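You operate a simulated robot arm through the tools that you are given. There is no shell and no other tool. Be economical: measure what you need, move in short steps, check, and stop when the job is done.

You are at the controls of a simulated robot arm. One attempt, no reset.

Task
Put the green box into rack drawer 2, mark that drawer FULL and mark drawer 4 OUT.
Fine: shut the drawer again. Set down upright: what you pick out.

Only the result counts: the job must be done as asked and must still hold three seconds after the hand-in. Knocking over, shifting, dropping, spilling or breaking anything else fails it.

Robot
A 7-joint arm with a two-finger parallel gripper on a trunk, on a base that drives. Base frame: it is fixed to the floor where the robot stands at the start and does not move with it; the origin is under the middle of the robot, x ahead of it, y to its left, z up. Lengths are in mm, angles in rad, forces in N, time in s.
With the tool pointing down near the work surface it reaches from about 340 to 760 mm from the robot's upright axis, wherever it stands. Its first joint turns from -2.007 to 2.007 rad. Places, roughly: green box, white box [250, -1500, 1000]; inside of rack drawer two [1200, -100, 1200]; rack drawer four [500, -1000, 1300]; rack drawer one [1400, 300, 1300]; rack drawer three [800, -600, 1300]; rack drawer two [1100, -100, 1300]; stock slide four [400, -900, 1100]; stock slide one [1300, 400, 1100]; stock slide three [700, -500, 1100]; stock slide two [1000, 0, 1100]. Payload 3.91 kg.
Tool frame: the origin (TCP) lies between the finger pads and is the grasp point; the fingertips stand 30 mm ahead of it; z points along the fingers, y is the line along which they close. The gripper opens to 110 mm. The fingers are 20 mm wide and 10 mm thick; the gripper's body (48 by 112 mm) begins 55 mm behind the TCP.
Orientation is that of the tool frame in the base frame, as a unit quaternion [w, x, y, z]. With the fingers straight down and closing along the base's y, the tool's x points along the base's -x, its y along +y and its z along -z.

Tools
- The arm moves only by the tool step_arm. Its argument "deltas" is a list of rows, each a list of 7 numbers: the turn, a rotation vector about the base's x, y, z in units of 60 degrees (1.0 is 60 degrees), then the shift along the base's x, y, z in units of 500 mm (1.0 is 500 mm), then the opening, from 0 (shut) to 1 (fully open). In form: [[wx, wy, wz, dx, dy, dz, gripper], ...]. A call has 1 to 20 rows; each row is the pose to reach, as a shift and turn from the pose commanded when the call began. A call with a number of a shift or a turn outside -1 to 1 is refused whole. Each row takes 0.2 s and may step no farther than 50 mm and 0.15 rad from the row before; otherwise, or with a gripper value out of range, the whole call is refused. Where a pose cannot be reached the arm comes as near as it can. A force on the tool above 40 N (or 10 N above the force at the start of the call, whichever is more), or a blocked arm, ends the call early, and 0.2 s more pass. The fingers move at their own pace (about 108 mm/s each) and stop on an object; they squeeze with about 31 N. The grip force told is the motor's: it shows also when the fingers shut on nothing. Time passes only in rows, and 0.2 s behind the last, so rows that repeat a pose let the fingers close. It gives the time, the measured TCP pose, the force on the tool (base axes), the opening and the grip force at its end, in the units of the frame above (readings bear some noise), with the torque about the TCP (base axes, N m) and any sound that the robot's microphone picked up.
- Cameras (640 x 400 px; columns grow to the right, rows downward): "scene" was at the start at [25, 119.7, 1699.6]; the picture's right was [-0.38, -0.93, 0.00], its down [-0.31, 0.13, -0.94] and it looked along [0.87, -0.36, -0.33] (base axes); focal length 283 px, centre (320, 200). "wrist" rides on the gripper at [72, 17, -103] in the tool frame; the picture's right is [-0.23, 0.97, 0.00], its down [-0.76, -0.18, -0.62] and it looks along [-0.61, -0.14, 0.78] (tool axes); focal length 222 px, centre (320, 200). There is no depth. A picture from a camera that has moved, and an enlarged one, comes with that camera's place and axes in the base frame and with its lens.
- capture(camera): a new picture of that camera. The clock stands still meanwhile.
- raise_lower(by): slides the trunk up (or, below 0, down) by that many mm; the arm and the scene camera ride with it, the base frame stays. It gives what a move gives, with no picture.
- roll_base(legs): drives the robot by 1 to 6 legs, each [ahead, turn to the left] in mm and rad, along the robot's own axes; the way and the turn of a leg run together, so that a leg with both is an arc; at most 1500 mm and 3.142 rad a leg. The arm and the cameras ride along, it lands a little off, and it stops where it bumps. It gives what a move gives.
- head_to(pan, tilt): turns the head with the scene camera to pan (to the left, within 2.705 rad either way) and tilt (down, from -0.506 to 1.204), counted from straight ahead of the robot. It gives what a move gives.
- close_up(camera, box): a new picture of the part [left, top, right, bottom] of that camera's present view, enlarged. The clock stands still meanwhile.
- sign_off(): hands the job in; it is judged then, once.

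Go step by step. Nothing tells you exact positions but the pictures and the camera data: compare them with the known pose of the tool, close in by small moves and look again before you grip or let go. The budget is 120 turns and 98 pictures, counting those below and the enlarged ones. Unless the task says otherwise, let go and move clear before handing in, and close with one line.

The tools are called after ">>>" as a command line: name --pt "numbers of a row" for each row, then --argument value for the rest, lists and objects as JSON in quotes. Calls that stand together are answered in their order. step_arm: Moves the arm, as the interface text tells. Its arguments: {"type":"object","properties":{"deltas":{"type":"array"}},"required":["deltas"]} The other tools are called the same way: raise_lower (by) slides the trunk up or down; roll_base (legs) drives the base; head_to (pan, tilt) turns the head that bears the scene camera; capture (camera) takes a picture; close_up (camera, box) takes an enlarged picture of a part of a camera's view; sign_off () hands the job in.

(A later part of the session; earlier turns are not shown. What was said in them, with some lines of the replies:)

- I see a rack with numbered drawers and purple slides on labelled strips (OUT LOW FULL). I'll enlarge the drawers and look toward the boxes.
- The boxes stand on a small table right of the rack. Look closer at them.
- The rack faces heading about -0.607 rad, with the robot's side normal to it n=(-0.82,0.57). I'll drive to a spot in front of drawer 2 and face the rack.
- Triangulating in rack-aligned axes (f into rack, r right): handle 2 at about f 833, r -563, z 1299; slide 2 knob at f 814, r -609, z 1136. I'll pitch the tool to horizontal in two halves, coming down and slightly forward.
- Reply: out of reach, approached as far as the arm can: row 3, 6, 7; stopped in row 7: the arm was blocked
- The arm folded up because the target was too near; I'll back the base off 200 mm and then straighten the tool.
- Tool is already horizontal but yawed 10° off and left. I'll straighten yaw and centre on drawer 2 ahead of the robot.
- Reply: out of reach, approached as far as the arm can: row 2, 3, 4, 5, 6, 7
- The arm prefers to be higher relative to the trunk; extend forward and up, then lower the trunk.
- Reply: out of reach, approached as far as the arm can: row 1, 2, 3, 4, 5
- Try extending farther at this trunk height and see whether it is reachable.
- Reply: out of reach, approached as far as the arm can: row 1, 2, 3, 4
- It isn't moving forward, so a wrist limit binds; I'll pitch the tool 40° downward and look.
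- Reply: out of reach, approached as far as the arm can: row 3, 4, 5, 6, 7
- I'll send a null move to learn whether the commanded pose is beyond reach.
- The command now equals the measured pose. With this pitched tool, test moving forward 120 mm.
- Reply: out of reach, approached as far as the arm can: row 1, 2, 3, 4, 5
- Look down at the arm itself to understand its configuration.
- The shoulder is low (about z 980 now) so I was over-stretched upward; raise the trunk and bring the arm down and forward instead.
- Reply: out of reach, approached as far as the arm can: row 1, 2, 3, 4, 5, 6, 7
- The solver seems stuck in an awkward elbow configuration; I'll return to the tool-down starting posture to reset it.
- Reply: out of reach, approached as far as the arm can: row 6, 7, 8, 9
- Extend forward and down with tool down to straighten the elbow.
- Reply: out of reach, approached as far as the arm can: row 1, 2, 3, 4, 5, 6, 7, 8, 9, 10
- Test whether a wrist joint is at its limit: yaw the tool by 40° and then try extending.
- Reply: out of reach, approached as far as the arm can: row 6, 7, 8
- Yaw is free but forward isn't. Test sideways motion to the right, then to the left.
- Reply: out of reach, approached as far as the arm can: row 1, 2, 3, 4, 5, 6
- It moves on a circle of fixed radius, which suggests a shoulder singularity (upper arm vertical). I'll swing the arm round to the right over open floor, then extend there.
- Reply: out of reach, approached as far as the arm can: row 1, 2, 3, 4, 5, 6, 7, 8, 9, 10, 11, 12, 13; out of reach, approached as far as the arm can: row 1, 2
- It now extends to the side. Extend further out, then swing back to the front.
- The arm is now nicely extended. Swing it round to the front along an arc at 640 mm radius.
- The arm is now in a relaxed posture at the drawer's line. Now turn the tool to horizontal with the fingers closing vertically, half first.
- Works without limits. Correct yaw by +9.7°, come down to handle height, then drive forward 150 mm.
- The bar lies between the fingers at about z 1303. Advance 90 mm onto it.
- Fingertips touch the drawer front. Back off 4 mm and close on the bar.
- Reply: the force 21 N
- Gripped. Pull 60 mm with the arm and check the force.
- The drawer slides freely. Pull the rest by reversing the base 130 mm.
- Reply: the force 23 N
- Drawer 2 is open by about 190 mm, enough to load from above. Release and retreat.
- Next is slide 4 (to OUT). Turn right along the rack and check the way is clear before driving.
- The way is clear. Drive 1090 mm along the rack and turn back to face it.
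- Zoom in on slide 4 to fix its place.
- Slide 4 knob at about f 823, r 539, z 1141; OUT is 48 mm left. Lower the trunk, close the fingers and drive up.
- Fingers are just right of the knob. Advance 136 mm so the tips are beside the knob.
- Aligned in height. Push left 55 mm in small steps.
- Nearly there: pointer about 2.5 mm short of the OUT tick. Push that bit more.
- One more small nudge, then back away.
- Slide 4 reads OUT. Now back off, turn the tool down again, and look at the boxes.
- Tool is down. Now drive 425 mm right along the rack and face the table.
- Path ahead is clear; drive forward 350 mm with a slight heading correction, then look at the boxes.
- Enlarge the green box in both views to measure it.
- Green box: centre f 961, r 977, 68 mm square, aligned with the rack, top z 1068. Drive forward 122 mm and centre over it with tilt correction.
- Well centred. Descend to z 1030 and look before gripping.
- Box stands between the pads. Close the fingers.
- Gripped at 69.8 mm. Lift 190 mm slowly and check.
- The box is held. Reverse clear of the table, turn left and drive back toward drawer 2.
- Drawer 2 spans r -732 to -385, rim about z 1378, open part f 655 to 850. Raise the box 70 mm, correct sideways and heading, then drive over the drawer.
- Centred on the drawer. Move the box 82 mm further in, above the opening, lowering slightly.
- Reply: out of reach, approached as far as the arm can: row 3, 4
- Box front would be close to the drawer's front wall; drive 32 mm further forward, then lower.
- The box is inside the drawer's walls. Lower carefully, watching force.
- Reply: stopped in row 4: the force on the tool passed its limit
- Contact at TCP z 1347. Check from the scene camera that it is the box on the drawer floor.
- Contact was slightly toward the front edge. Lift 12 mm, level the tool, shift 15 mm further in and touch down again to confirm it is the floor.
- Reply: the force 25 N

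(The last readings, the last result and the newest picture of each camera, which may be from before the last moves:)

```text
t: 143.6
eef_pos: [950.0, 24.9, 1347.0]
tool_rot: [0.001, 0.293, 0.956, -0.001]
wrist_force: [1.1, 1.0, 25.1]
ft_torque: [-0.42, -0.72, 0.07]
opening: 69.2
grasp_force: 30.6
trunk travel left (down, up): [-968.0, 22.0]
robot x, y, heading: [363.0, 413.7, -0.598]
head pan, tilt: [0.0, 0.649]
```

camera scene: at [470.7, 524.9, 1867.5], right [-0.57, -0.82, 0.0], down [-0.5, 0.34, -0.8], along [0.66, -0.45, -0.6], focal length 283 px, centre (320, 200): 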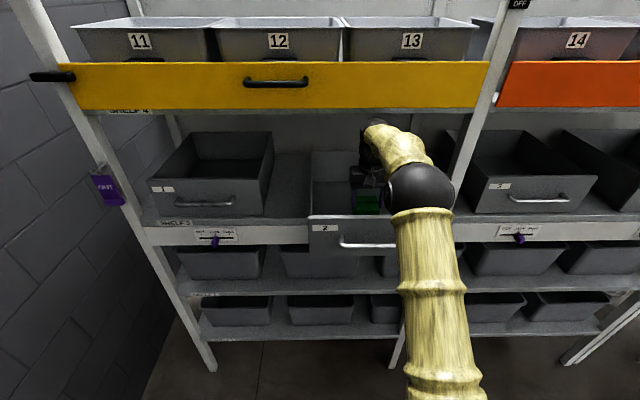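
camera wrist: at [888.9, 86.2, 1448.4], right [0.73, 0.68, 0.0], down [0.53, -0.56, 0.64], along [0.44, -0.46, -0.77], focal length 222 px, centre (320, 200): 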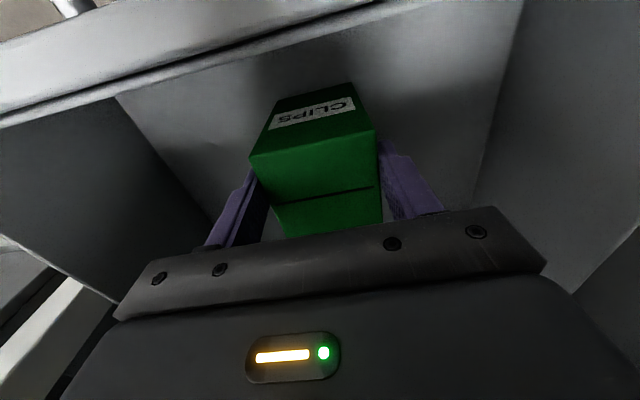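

Same height, now loaded on the other edge: it is the floor. Relieve the pressure, release and lift.

>>> step_arm --pt "0 0 0 0 0 0.006 0.2" --pt "0 0 0 0 0 0.006 0.66" --pt "0 0 0 0 0 0.006 0.8" --pt "0 0 0 0 0 0.006 0.9" --pt "0 0 0 0 0 0.006 0.9"

>>> capture --camera "wrist"

```text
t: 144.8
eef_pos: [952.1, 23.5, 1343.9]
tool_rot: [-0.003, 0.294, 0.956, 0.001]
wrist_force: [0.0, -0.8, 0.0]
ft_torque: [-0.01, 0.02, 0.03]
opening: 99.0
grasp_force: 0.1
trunk travel left (down, up): [-968.0, 22.0]
robot x, y, heading: [360.4, 413.3, -0.602]
head pan, tilt: [0.0, 0.649]
```

```text
32 pictures are left
camera wrist: at [902.9, 77.3, 1447.9], right [0.74, 0.68, 0.0], down [0.53, -0.58, 0.62], along [0.42, -0.46, -0.79], focal length 222 px, centre (320, 200)
```

wrist: 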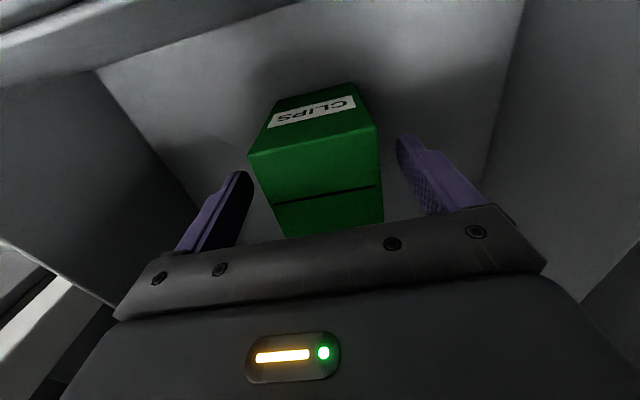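

Released, box standing. Lift 130 mm straight up and retreat with the base.

>>> step_arm --pt "0 0 0 0 0 0.05 0.9" --pt "0 0 0 0 0 0.12 0.9" --pt "0 0 0 0 0 0.19 0.9" --pt "0 0 0 0 0 0.26 0.9" --pt "0 0 0 0 0 0.26 0.9"

>>> roll_base --legs '[[-330, 0]]'

>>> capture --camera "scene"

```text
t: 146.0
eef_pos: [947.1, 27.9, 1467.2]
tool_rot: [-0.003, 0.295, 0.955, 0.002]
wrist_force: [-0.9, 0.3, 1.2]
ft_torque: [0.03, 0.01, -0.01]
opening: 98.8
grasp_force: 0.1
out of reach, approached as far as the arm can: row 4, 5
trunk travel left (down, up): [-968.0, 22.0]
robot x, y, heading: [367.0, 411.9, -0.605]
head pan, tilt: [0.0, 0.649]
```

```text
t: 148.1
eef_pos: [735.7, 164.6, 1469.3]
tool_rot: [-0.002, 0.299, 0.954, 0.0]
wrist_force: [0.1, -0.5, 0.5]
ft_torque: [-0.03, -0.02, 0.0]
opening: 99.1
grasp_force: 0.1
trunk travel left (down, up): [-968.0, 22.0]
robot x, y, heading: [159.3, 553.0, -0.628]
head pan, tilt: [0.0, 0.649]
stopped in leg 1: the robot was blocked; the commanded pose is now the measured one
```

```text
31 pictures are left
camera scene: at [267.2, 668.4, 1867.6], right [-0.59, -0.81, 0.0], down [-0.49, 0.35, -0.8], along [0.65, -0.47, -0.6], focal length 283 px, centre (320, 200)
```

scene: 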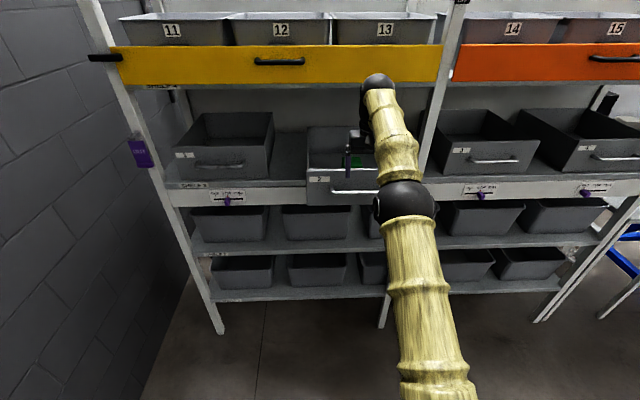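

The base bumped something behind; look back to see what it is.

>>> roll_base --legs '[[30, 0]]'

>>> head_to --pan 2.6 --tilt 0.6

>>> capture --camera "scene"

>>> head_to --pan -2.4 --tilt 0.6

>>> capture --camera "scene"

```text
t: 148.9
eef_pos: [762.8, 143.9, 1466.6]
tool_rot: [-0.003, 0.3, 0.954, 0.001]
wrist_force: [0.8, -0.7, 0.5]
ft_torque: [0.02, 0.03, -0.01]
opening: 99.0
grasp_force: 0.0
trunk travel left (down, up): [-968.0, 22.0]
robot x, y, heading: [182.8, 535.7, -0.624]
head pan, tilt: [0.0, 0.649]
```

```text
t: 151.3
eef_pos: [763.0, 146.6, 1466.0]
tool_rot: [-0.003, 0.3, 0.954, 0.001]
wrist_force: [0.1, 0.2, 1.6]
ft_torque: [0.0, 0.02, -0.03]
opening: 99.0
grasp_force: 0.1
trunk travel left (down, up): [-968.0, 22.0]
robot x, y, heading: [182.0, 534.1, -0.623]
head pan, tilt: [2.601, 0.6]
```

```text
30 pictures are left
camera scene: at [189.1, 780.2, 1871.8], right [0.92, 0.39, 0.0], down [0.22, -0.52, -0.83], along [-0.32, 0.76, -0.56], focal length 283 px, centre (320, 200)
```

scene: 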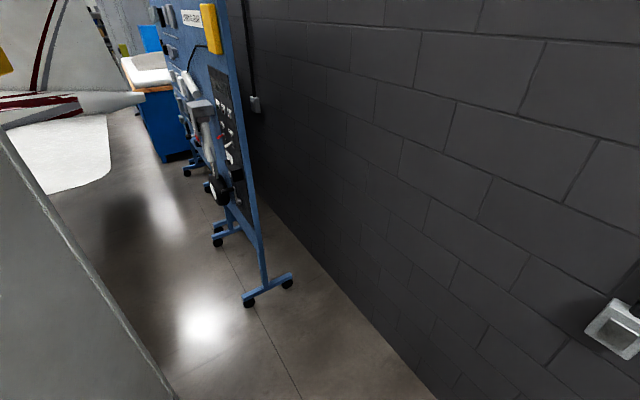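

```text
t: 155.2
eef_pos: [763.9, 147.3, 1467.1]
tool_rot: [-0.004, 0.3, 0.954, 0.001]
wrist_force: [0.1, 0.1, -0.4]
ft_torque: [0.0, 0.01, -0.05]
opening: 99.2
grasp_force: 0.1
trunk travel left (down, up): [-968.0, 22.0]
robot x, y, heading: [187.9, 540.1, -0.623]
head pan, tilt: [-2.4, 0.6]
```

```text
29 pictures are left
camera scene: at [136.0, 688.6, 1871.8], right [-0.12, 0.99, 0.0], down [0.56, 0.07, -0.83], along [-0.82, -0.1, -0.56], focal length 283 px, centre (320, 200)
```

scene: 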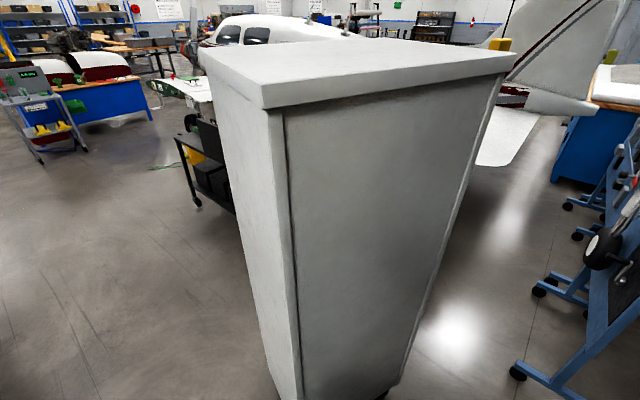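

It is a tall cabinet, still standing as before. Now turn the tool horizontal again (fingers shut) to push the drawer closed.

>>> step_arm --pt "0.018 -0.1 -0.072 -0.01 0.007 0 0.5" --pt "0.036 -0.2 -0.144 -0.02 0.014 0 0" --pt "0.054 -0.301 -0.216 -0.03 0.021 0 0" --pt "0.073 -0.402 -0.289 -0.04 0.028 0 0" --pt "0.091 -0.502 -0.361 -0.05 0.035 0 0" --pt "0.109 -0.603 -0.433 -0.06 0.042 0 0" --pt "0.127 -0.703 -0.505 -0.07 0.049 0 0" --pt "0.145 -0.803 -0.577 -0.08 0.056 0 0" --pt "0.145 -0.803 -0.577 -0.08 0.056 0 0"

>>> step_arm --pt "0.018 -0.1 -0.072 0 0 0 0" --pt "0.036 -0.2 -0.144 0 0 0 0" --pt "0.054 -0.301 -0.216 0 0 0 0" --pt "0.073 -0.402 -0.289 0 0 0 0" --pt "0.091 -0.502 -0.361 0 0 0 0" --pt "0.109 -0.603 -0.433 0 0 0 0" --pt "0.127 -0.703 -0.505 0 0 0 0" --pt "0.145 -0.803 -0.577 0 0 0 0" --pt "0.145 -0.803 -0.577 0 0 0 0"

>>> raise_lower --by -100

>>> head_to --pan 0 --tilt 0.65

>>> capture --camera "scene"

```text
t: 157.2
eef_pos: [724.4, 174.1, 1465.4]
tool_rot: [0.359, 0.534, 0.741, 0.192]
wrist_force: [-0.7, 0.6, -0.5]
ft_torque: [0.01, -0.01, 0.01]
opening: 0.0
grasp_force: 31.0
trunk travel left (down, up): [-968.0, 22.0]
robot x, y, heading: [183.1, 539.3, -0.628]
head pan, tilt: [-2.4, 0.6]
```

```text
t: 159.2
eef_pos: [722.0, 173.5, 1466.6]
tool_rot: [0.625, 0.625, 0.328, 0.332]
wrist_force: [0.4, -0.6, 0.1]
ft_torque: [-0.02, -0.03, -0.01]
opening: 0.1
grasp_force: 31.2
out of reach, approached as far as the arm can: row 2
trunk travel left (down, up): [-968.0, 22.0]
robot x, y, heading: [185.7, 536.2, -0.622]
head pan, tilt: [-2.4, 0.6]
```

```text
t: 160.5
eef_pos: [722.7, 173.1, 1366.5]
tool_rot: [0.625, 0.626, 0.33, 0.33]
wrist_force: [0.1, -0.5, 0.0]
ft_torque: [0.0, -0.01, 0.01]
opening: 0.0
grasp_force: 30.4
trunk travel left (down, up): [-868.0, 122.0]
robot x, y, heading: [186.5, 535.5, -0.627]
head pan, tilt: [-2.4, 0.6]
```

```text
t: 162.7
eef_pos: [722.3, 173.6, 1365.7]
tool_rot: [0.625, 0.626, 0.33, 0.331]
wrist_force: [-0.5, 0.4, 0.3]
ft_torque: [-0.01, -0.02, -0.02]
opening: 0.0
grasp_force: 31.3
trunk travel left (down, up): [-868.0, 122.0]
robot x, y, heading: [185.6, 540.3, -0.625]
head pan, tilt: [0.0, 0.649]
```

```text
28 pictures are left
camera scene: at [294.0, 648.1, 1767.5], right [-0.59, -0.81, 0.0], down [-0.49, 0.35, -0.8], along [0.65, -0.47, -0.6], focal length 283 px, centre (320, 200)
```

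scene: 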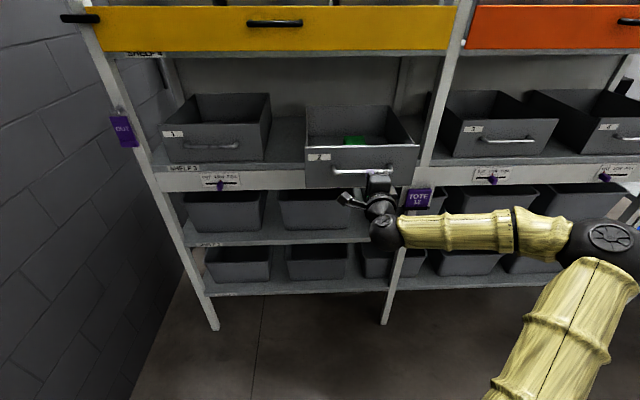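

The green box stands in the drawer. Lower 20 mm to push on the panel above the bar, and drive forward in stages.

>>> step_arm --pt "0 0 0 0 0 -0.02 0" --pt "0 0 0 0 0 -0.04 0" --pt "0 0 0 0 0 -0.04 0"

>>> roll_base --legs '[[0, 0.018], [150, 0]]'

>>> capture --camera "scene"

```text
t: 163.5
eef_pos: [723.4, 174.9, 1344.8]
tool_rot: [0.624, 0.626, 0.33, 0.331]
wrist_force: [-0.3, 0.3, 0.0]
ft_torque: [0.02, -0.01, -0.01]
opening: 0.0
grasp_force: 30.9
trunk travel left (down, up): [-868.0, 122.0]
robot x, y, heading: [185.8, 535.8, -0.624]
head pan, tilt: [0.0, 0.649]
```

```text
t: 165.2
eef_pos: [850.8, 98.1, 1346.1]
tool_rot: [0.622, 0.623, 0.335, 0.335]
wrist_force: [0.6, 0.1, 0.2]
ft_torque: [-0.01, -0.03, 0.01]
opening: 0.0
grasp_force: 31.1
trunk travel left (down, up): [-868.0, 122.0]
robot x, y, heading: [305.2, 457.7, -0.608]
head pan, tilt: [0.0, 0.649]
```

```text
27 pictures are left
camera scene: at [414.5, 565.2, 1767.5], right [-0.57, -0.82, 0.0], down [-0.5, 0.34, -0.8], along [0.65, -0.45, -0.6], focal length 283 px, centre (320, 200)
```

scene: 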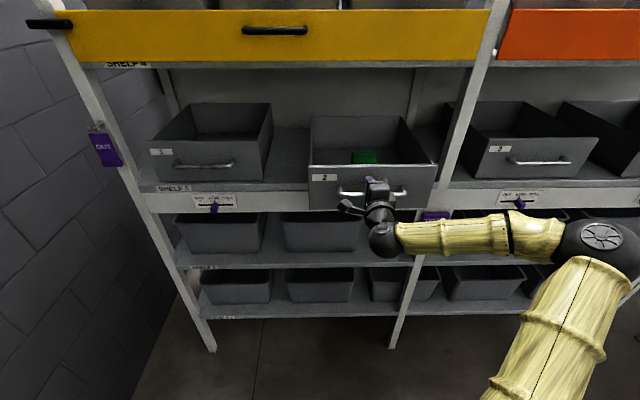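

Contact or nearly so. Drive 130 mm more.

>>> roll_base --legs '[[130, 0]]'

>>> capture --camera "scene"

```text
t: 166.5
eef_pos: [957.1, 23.1, 1345.1]
tool_rot: [0.622, 0.624, 0.335, 0.335]
wrist_force: [1.0, -0.3, -0.7]
ft_torque: [-0.03, 0.0, 0.0]
opening: 0.0
grasp_force: 30.7
trunk travel left (down, up): [-868.0, 122.0]
robot x, y, heading: [413.8, 380.1, -0.605]
head pan, tilt: [0.0, 0.649]
```

```text
26 pictures are left
camera scene: at [522.5, 490.3, 1767.4], right [-0.57, -0.82, 0.0], down [-0.5, 0.35, -0.8], along [0.65, -0.45, -0.61], focal length 283 px, centre (320, 200)
```

scene: 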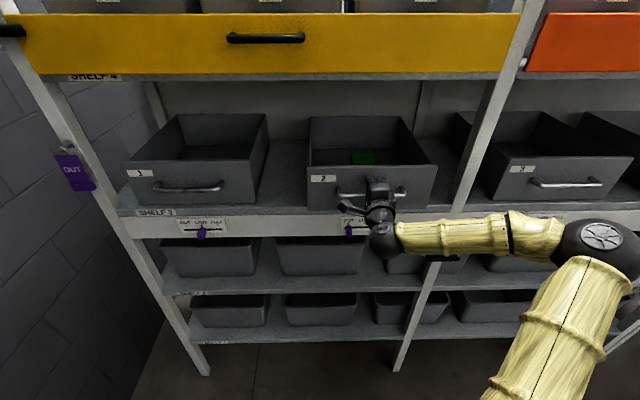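

Drawer is sliding in with the box standing. Finish the last 48 mm with the arm.

>>> step_arm --pt "0 0 0 0.0164 -0.0114 0 0" --pt "0 0 0 0.0328 -0.0228 0 0" --pt "0 0 0 0.0493 -0.0342 0 0" --pt "0 0 0 0.0657 -0.0456 0 0" --pt "0 0 0 0.0739 -0.0513 0 0" --pt "0 0 0 0.082 -0.057 0 0" --pt "0 0 0 0.087 -0.0605 0 0" --pt "0 0 0 0.087 -0.0605 0 0"

>>> capture --camera "scene"

```text
t: 168.3
eef_pos: [999.0, -3.9, 1345.5]
tool_rot: [0.621, 0.624, 0.335, 0.336]
wrist_force: [-10.0, 7.7, -6.8]
ft_torque: [0.16, 0.15, -0.14]
opening: 0.4
grasp_force: 31.2
trunk travel left (down, up): [-868.0, 122.0]
robot x, y, heading: [410.2, 382.3, -0.605]
head pan, tilt: [0.0, 0.649]
```

```text
25 pictures are left
camera scene: at [518.7, 493.0, 1767.4], right [-0.57, -0.82, 0.0], down [-0.5, 0.34, -0.8], along [0.65, -0.46, -0.6], focal length 283 px, centre (320, 200)
```

scene: 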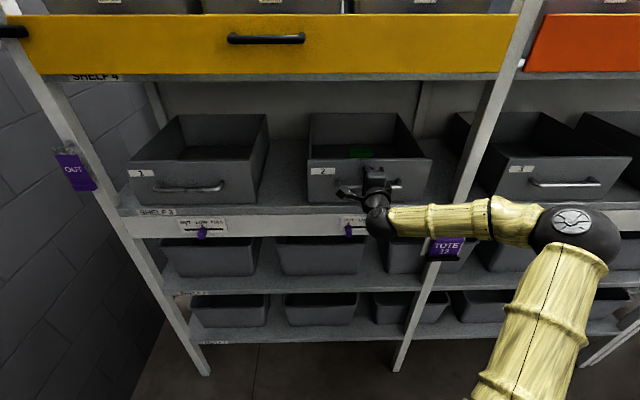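

Drawer 2 is shut (tips stop exactly where they first did). Back off, lower the trunk, and go left of slide 2's knob.

>>> step_arm --pt "0 0 0 -0.06 0.042 0 0" --pt "0 0 0 -0.12 0.084 0 0" --pt "0 0 0 -0.1 0.145 0 0" --pt "0 0 0 -0.08 0.205 0 0" --pt "0 0 0 -0.08 0.205 0 0"

>>> raise_lower --by -208

>>> capture --camera "wrist"

>>> capture --camera "scene"

```text
t: 169.5
eef_pos: [960.1, 94.3, 1345.2]
tool_rot: [0.622, 0.624, 0.335, 0.335]
wrist_force: [0.4, -0.2, -0.8]
ft_torque: [0.0, -0.01, 0.01]
opening: 0.0
grasp_force: 30.4
trunk travel left (down, up): [-868.0, 122.0]
robot x, y, heading: [412.9, 379.0, -0.606]
head pan, tilt: [0.0, 0.649]
```

```text
t: 171.8
eef_pos: [960.3, 95.1, 1138.3]
tool_rot: [0.621, 0.624, 0.334, 0.335]
wrist_force: [-0.5, 0.5, 0.2]
ft_torque: [-0.03, 0.01, -0.01]
opening: 0.0
grasp_force: 31.3
trunk travel left (down, up): [-660.0, 330.0]
robot x, y, heading: [413.7, 375.6, -0.606]
head pan, tilt: [0.0, 0.649]
```

```text
24 pictures are left
camera wrist: at [914.6, 212.4, 1154.4], right [-0.12, -0.19, 0.97], down [-0.94, -0.29, -0.18], along [0.32, -0.94, -0.14], focal length 222 px, centre (320, 200)
```

wrist: 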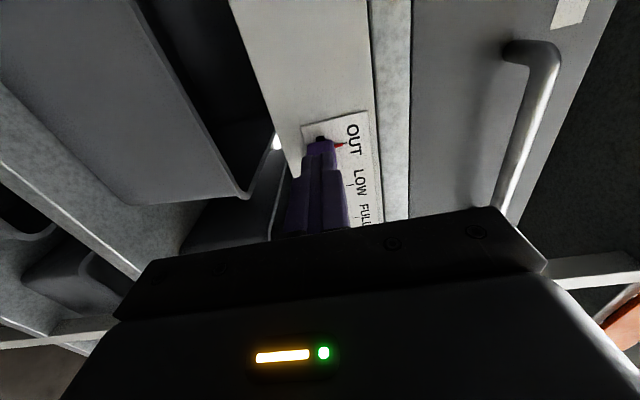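

```text
23 pictures are left
camera scene: at [520.6, 491.7, 1559.5], right [-0.57, -0.82, 0.0], down [-0.5, 0.35, -0.8], along [0.65, -0.45, -0.6], focal length 283 px, centre (320, 200)
```

scene: 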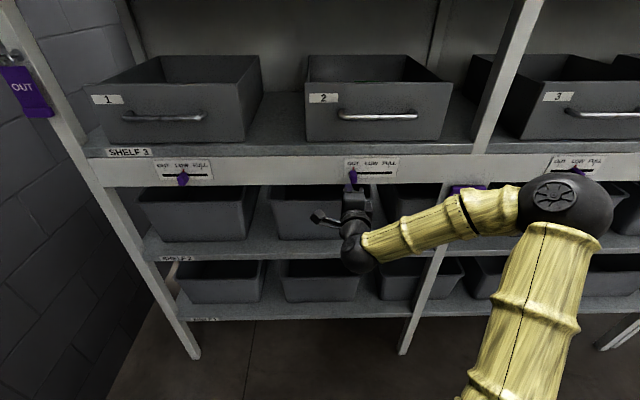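

Knob at r ≈ -612; the tool is at -626. Shift 20 mm left, then advance 70 mm.

>>> step_arm --pt "0 0 0 0.0228 0.0328 -0.004 0" --pt "0 0 0 0.061 0.006 -0.004 0" --pt "0 0 0 0.099 -0.02 -0.004 0" --pt "0 0 0 0.1378 -0.047 -0.004 0" --pt "0 0 0 0.1378 -0.047 -0.004 0"

>>> capture --camera "wrist"

>>> close_up --camera "scene" --box '[330, 145, 410, 195]'

```text
t: 173.0
eef_pos: [1029.3, 69.7, 1134.9]
tool_rot: [0.622, 0.623, 0.336, 0.336]
wrist_force: [0.7, 0.2, -0.1]
ft_torque: [0.0, 0.05, 0.03]
opening: 0.0
grasp_force: 31.5
trunk travel left (down, up): [-660.0, 330.0]
robot x, y, heading: [414.2, 378.0, -0.602]
head pan, tilt: [0.0, 0.649]
```

```text
22 pictures are left
camera wrist: at [983.9, 188.0, 1152.6], right [-0.12, -0.19, 0.97], down [-0.94, -0.29, -0.18], along [0.32, -0.94, -0.14], focal length 222 px, centre (320, 200)
```

wrist: 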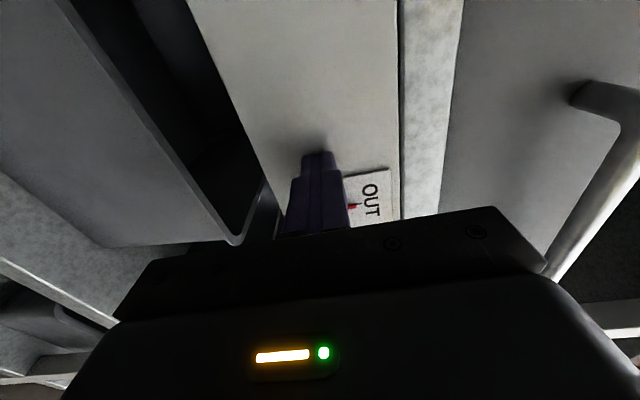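

```text
8.00 times, centred on (370, 170) of scene
camera zoom: at [520.6, 491.6, 1559.5], right [-0.57, -0.82, 0.0], down [-0.5, 0.35, -0.8], along [0.65, -0.45, -0.6], focal length 2266 px, centre (-80, 440)
```

zoom: 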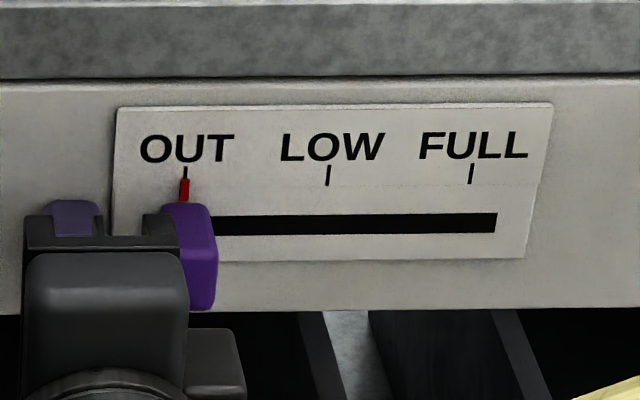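

Positioned left of the knob. Push right 98 mm, then check.

>>> step_arm --pt "0 0 0 -0.016 -0.023 0 0" --pt "0 0 0 -0.032 -0.046 0 0" --pt "0 0 0 -0.048 -0.069 0 0" --pt "0 0 0 -0.064 -0.092 0 0" --pt "0 0 0 -0.08 -0.115 0 0" --pt "0 0 0 -0.096 -0.138 0 0" --pt "0 0 0 -0.1118 -0.161 0 0" --pt "0 0 0 -0.1118 -0.161 0 0"

>>> close_up --camera "scene" --box '[330, 145, 410, 195]'

```text
t: 173.5
eef_pos: [1025.2, 68.6, 1136.7]
tool_rot: [0.615, 0.618, 0.346, 0.347]
wrist_force: [12.8, 9.2, -0.8]
ft_torque: [0.12, 0.2, 0.53]
opening: 0.1
grasp_force: 31.1
trunk travel left (down, up): [-660.0, 330.0]
robot x, y, heading: [413.7, 383.5, -0.608]
head pan, tilt: [0.0, 0.649]
stopped in row 2: the force on the tool passed its limit (the readings are from after the stop); the commanded pose is now the measured one
```

```text
8.00 times, centred on (370, 170) of scene
camera zoom: at [522.9, 491.5, 1559.3], right [-0.57, -0.82, 0.0], down [-0.5, 0.35, -0.8], along [0.65, -0.46, -0.61], focal length 2266 px, centre (-80, 440)
```

zoom: 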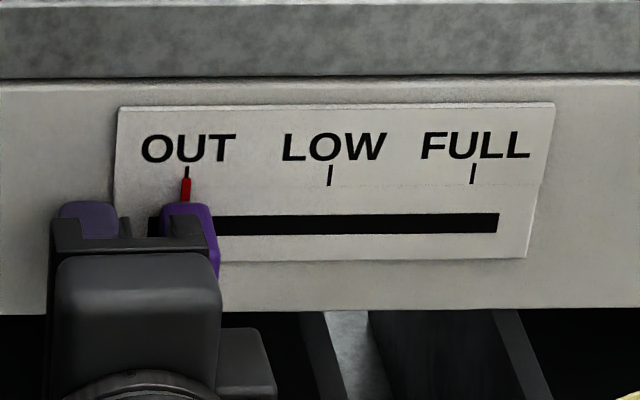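

Force came from the fingertip catching the label plate's edge (contact 30 mm ahead of the TCP). Back off left and 12 mm out, restore yaw, then push again.

>>> step_arm --pt "0 0 0 0.005 0.007 0 0" --pt "0 0 -0.03 -0.015 0.021 -0.002 0" --pt "0 0 -0.058 -0.015 0.021 -0.002 0" --pt "0 0 -0.058 -0.015 0.021 -0.002 0"

>>> close_up --camera "scene" --box '[330, 145, 410, 195]'

```text
t: 174.5
eef_pos: [1013.1, 75.4, 1136.4]
tool_rot: [0.628, 0.63, 0.323, 0.325]
wrist_force: [-0.5, -0.3, -1.2]
ft_torque: [-0.01, 0.0, -0.03]
opening: 0.0
grasp_force: 30.9
trunk travel left (down, up): [-660.0, 330.0]
robot x, y, heading: [414.7, 379.2, -0.609]
head pan, tilt: [0.0, 0.649]
```

```text
8.00 times, centred on (370, 170) of scene
camera zoom: at [521.0, 491.7, 1559.5], right [-0.57, -0.82, 0.0], down [-0.5, 0.35, -0.8], along [0.65, -0.45, -0.6], focal length 2266 px, centre (-80, 440)
```

zoom: 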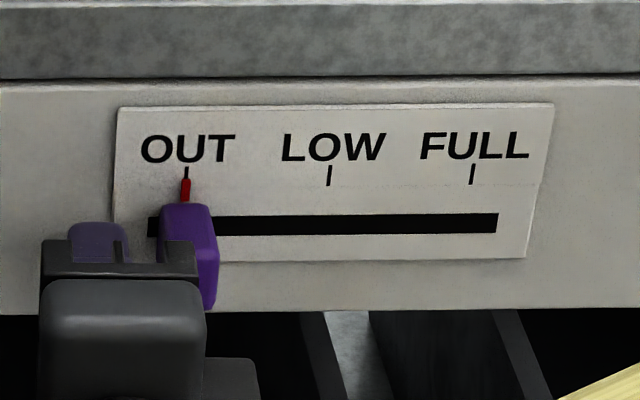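

Tips are clear of the plate now. Push right about 95 mm.

>>> step_arm --pt "0 0 0 -0.0115 -0.0165 0 0" --pt "0 0 0 -0.023 -0.033 0 0" --pt "0 0 0 -0.0345 -0.05 0 0" --pt "0 0 0 -0.046 -0.066 0 0" --pt "0 0 0 -0.0575 -0.083 0 0" --pt "0 0 0 -0.069 -0.099 0 0" --pt "0 0 0 -0.0805 -0.116 0 0" --pt "0 0 0 -0.092 -0.132 0 0" --pt "0 0 0 -0.108 -0.155 0 0" --pt "0 0 0 -0.108 -0.155 0 0"

>>> close_up --camera "scene" --box '[330, 145, 410, 195]'

```text
t: 176.7
eef_pos: [960.0, -3.0, 1137.1]
tool_rot: [0.627, 0.63, 0.322, 0.325]
wrist_force: [0.9, 0.7, -0.2]
ft_torque: [-0.01, -0.02, 0.02]
opening: 0.1
grasp_force: 30.6
trunk travel left (down, up): [-660.0, 330.0]
robot x, y, heading: [413.2, 375.7, -0.606]
head pan, tilt: [0.0, 0.649]
```

```text
8.00 times, centred on (370, 170) of scene
camera zoom: at [520.8, 491.6, 1559.5], right [-0.57, -0.82, 0.0], down [-0.5, 0.35, -0.8], along [0.65, -0.45, -0.6], focal length 2266 px, centre (-80, 440)
```

zoom: 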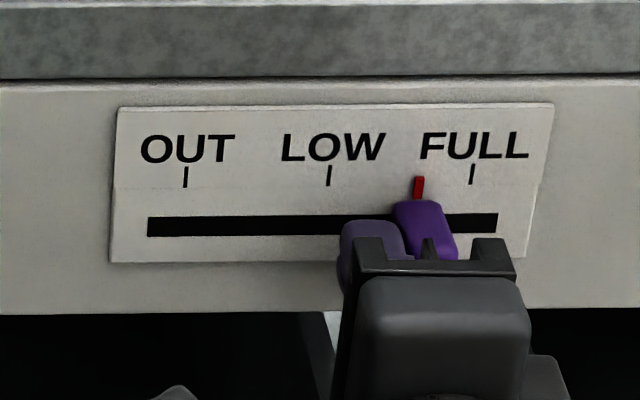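

Moving well; 17.5 mm left to FULL.

>>> step_arm --pt "0 0 0 -0.01 -0.014 0 0" --pt "0 0 0 -0.019 -0.0274 0 0" --pt "0 0 0 -0.019 -0.0274 0 0"

>>> close_up --camera "scene" --box '[330, 145, 410, 195]'

```text
t: 177.5
eef_pos: [951.5, -18.3, 1136.9]
tool_rot: [0.628, 0.629, 0.322, 0.325]
wrist_force: [0.2, 0.7, 0.2]
ft_torque: [-0.01, 0.02, 0.02]
opening: 0.0
grasp_force: 31.3
trunk travel left (down, up): [-660.0, 330.0]
robot x, y, heading: [408.9, 378.8, -0.61]
head pan, tilt: [0.0, 0.649]
```

```text
8.00 times, centred on (370, 170) of scene
camera zoom: at [520.9, 491.6, 1559.5], right [-0.57, -0.82, 0.0], down [-0.5, 0.35, -0.8], along [0.65, -0.45, -0.6], focal length 2266 px, centre (-80, 440)
```

zoom: 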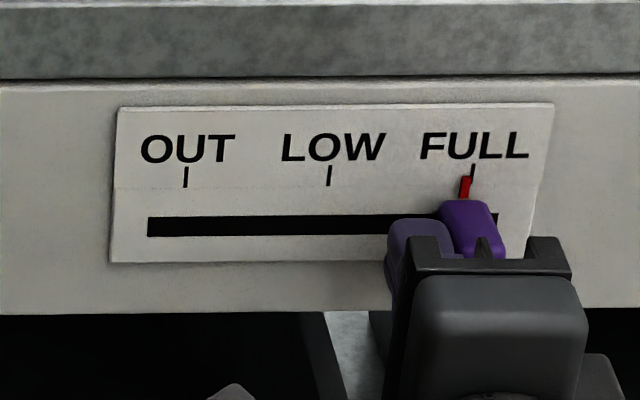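

About 2 mm to go; nudge and back away.

>>> step_arm --pt "0 0 0 -0.0024 -0.0035 0 0" --pt "0 0 0 -0.0024 -0.0035 0 0" --pt "0 0 0 -0.0024 -0.0035 0 0"

>>> close_up --camera "scene" --box '[330, 145, 410, 195]'

```text
t: 178.3
eef_pos: [950.0, -18.5, 1138.0]
tool_rot: [0.629, 0.628, 0.323, 0.325]
wrist_force: [0.4, 0.7, 0.8]
ft_torque: [0.03, 0.0, 0.02]
opening: 0.0
grasp_force: 31.1
trunk travel left (down, up): [-660.0, 330.0]
robot x, y, heading: [410.2, 380.8, -0.607]
head pan, tilt: [0.0, 0.649]
```

```text
8.00 times, centred on (370, 170) of scene
camera zoom: at [520.8, 491.6, 1559.5], right [-0.57, -0.82, 0.0], down [-0.5, 0.35, -0.8], along [0.65, -0.45, -0.6], focal length 2266 px, centre (-80, 440)
```

zoom: 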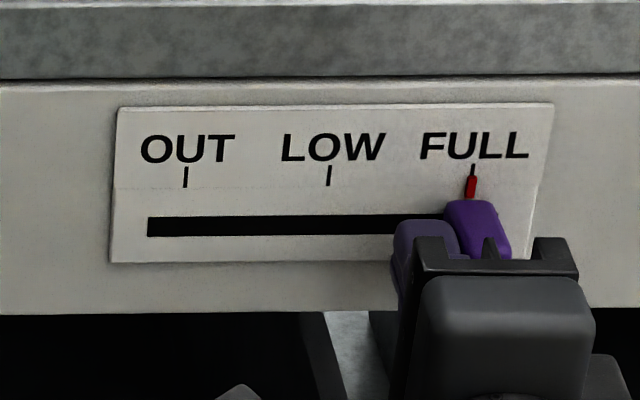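

Aligned with FULL. Move left slightly and back away, raise the view, and inspect everything.

>>> step_arm --pt "0 0 0 0.006 0.008 0 0" --pt "0 0 0 -0.035 0.036 0 0" --pt "0 0 0 -0.1 0.08 0 0" --pt "0 0 0 -0.165 0.125 0 0" --pt "0 0 0 -0.165 0.125 0 0"

>>> raise_lower --by 300

>>> capture --camera "scene"

>>> close_up --camera "scene" --box '[290, 100, 450, 260]'

```text
t: 179.5
eef_pos: [866.5, 44.4, 1139.1]
tool_rot: [0.628, 0.629, 0.322, 0.325]
wrist_force: [0.0, 0.0, 0.1]
ft_torque: [0.02, -0.01, -0.02]
opening: 0.1
grasp_force: 31.0
trunk travel left (down, up): [-660.0, 330.0]
robot x, y, heading: [412.5, 383.0, -0.608]
head pan, tilt: [0.0, 0.649]
```

```text
t: 182.5
eef_pos: [867.6, 44.4, 1437.3]
tool_rot: [0.628, 0.629, 0.323, 0.326]
wrist_force: [-0.2, 0.5, -0.5]
ft_torque: [0.01, -0.04, -0.01]
opening: 0.0
grasp_force: 30.9
trunk travel left (down, up): [-960.0, 30.0]
robot x, y, heading: [414.0, 377.6, -0.606]
head pan, tilt: [0.0, 0.649]
```

```text
15 pictures are left
camera scene: at [520.9, 491.6, 1859.5], right [-0.57, -0.82, 0.0], down [-0.5, 0.35, -0.8], along [0.65, -0.45, -0.6], focal length 283 px, centre (320, 200)
```

scene: 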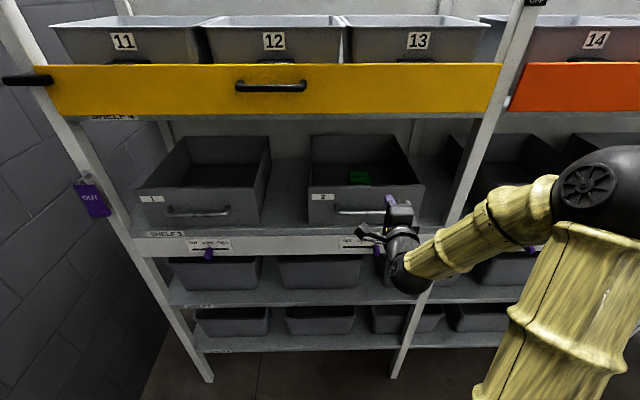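

```text
2.50 times, centred on (370, 180) of scene
camera zoom: at [520.9, 491.6, 1859.5], right [-0.57, -0.82, 0.0], down [-0.5, 0.35, -0.8], along [0.65, -0.45, -0.6], focal length 708 px, centre (195, 250)
```

zoom: 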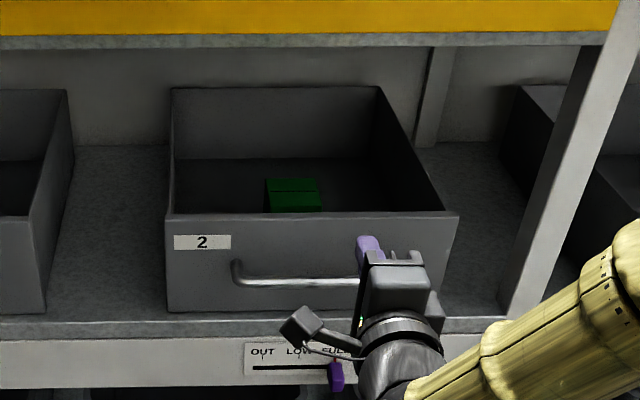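

The green box stands upright in shut drawer 2, slide 2 reads FULL, and slide 4 reads OUT. The arm is clear, so I'm handing in.

>>> sign_off

```text
The job is handed in.
```

The green box is standing upright in rack drawer 2, the drawer is shut, slide 2 is set to FULL and slide 4 to OUT. While backing away from the drawer the base bumped the tall cabinet behind it; the cabinet was still standing when I looked, but I couldn't tell whether it had shifted.
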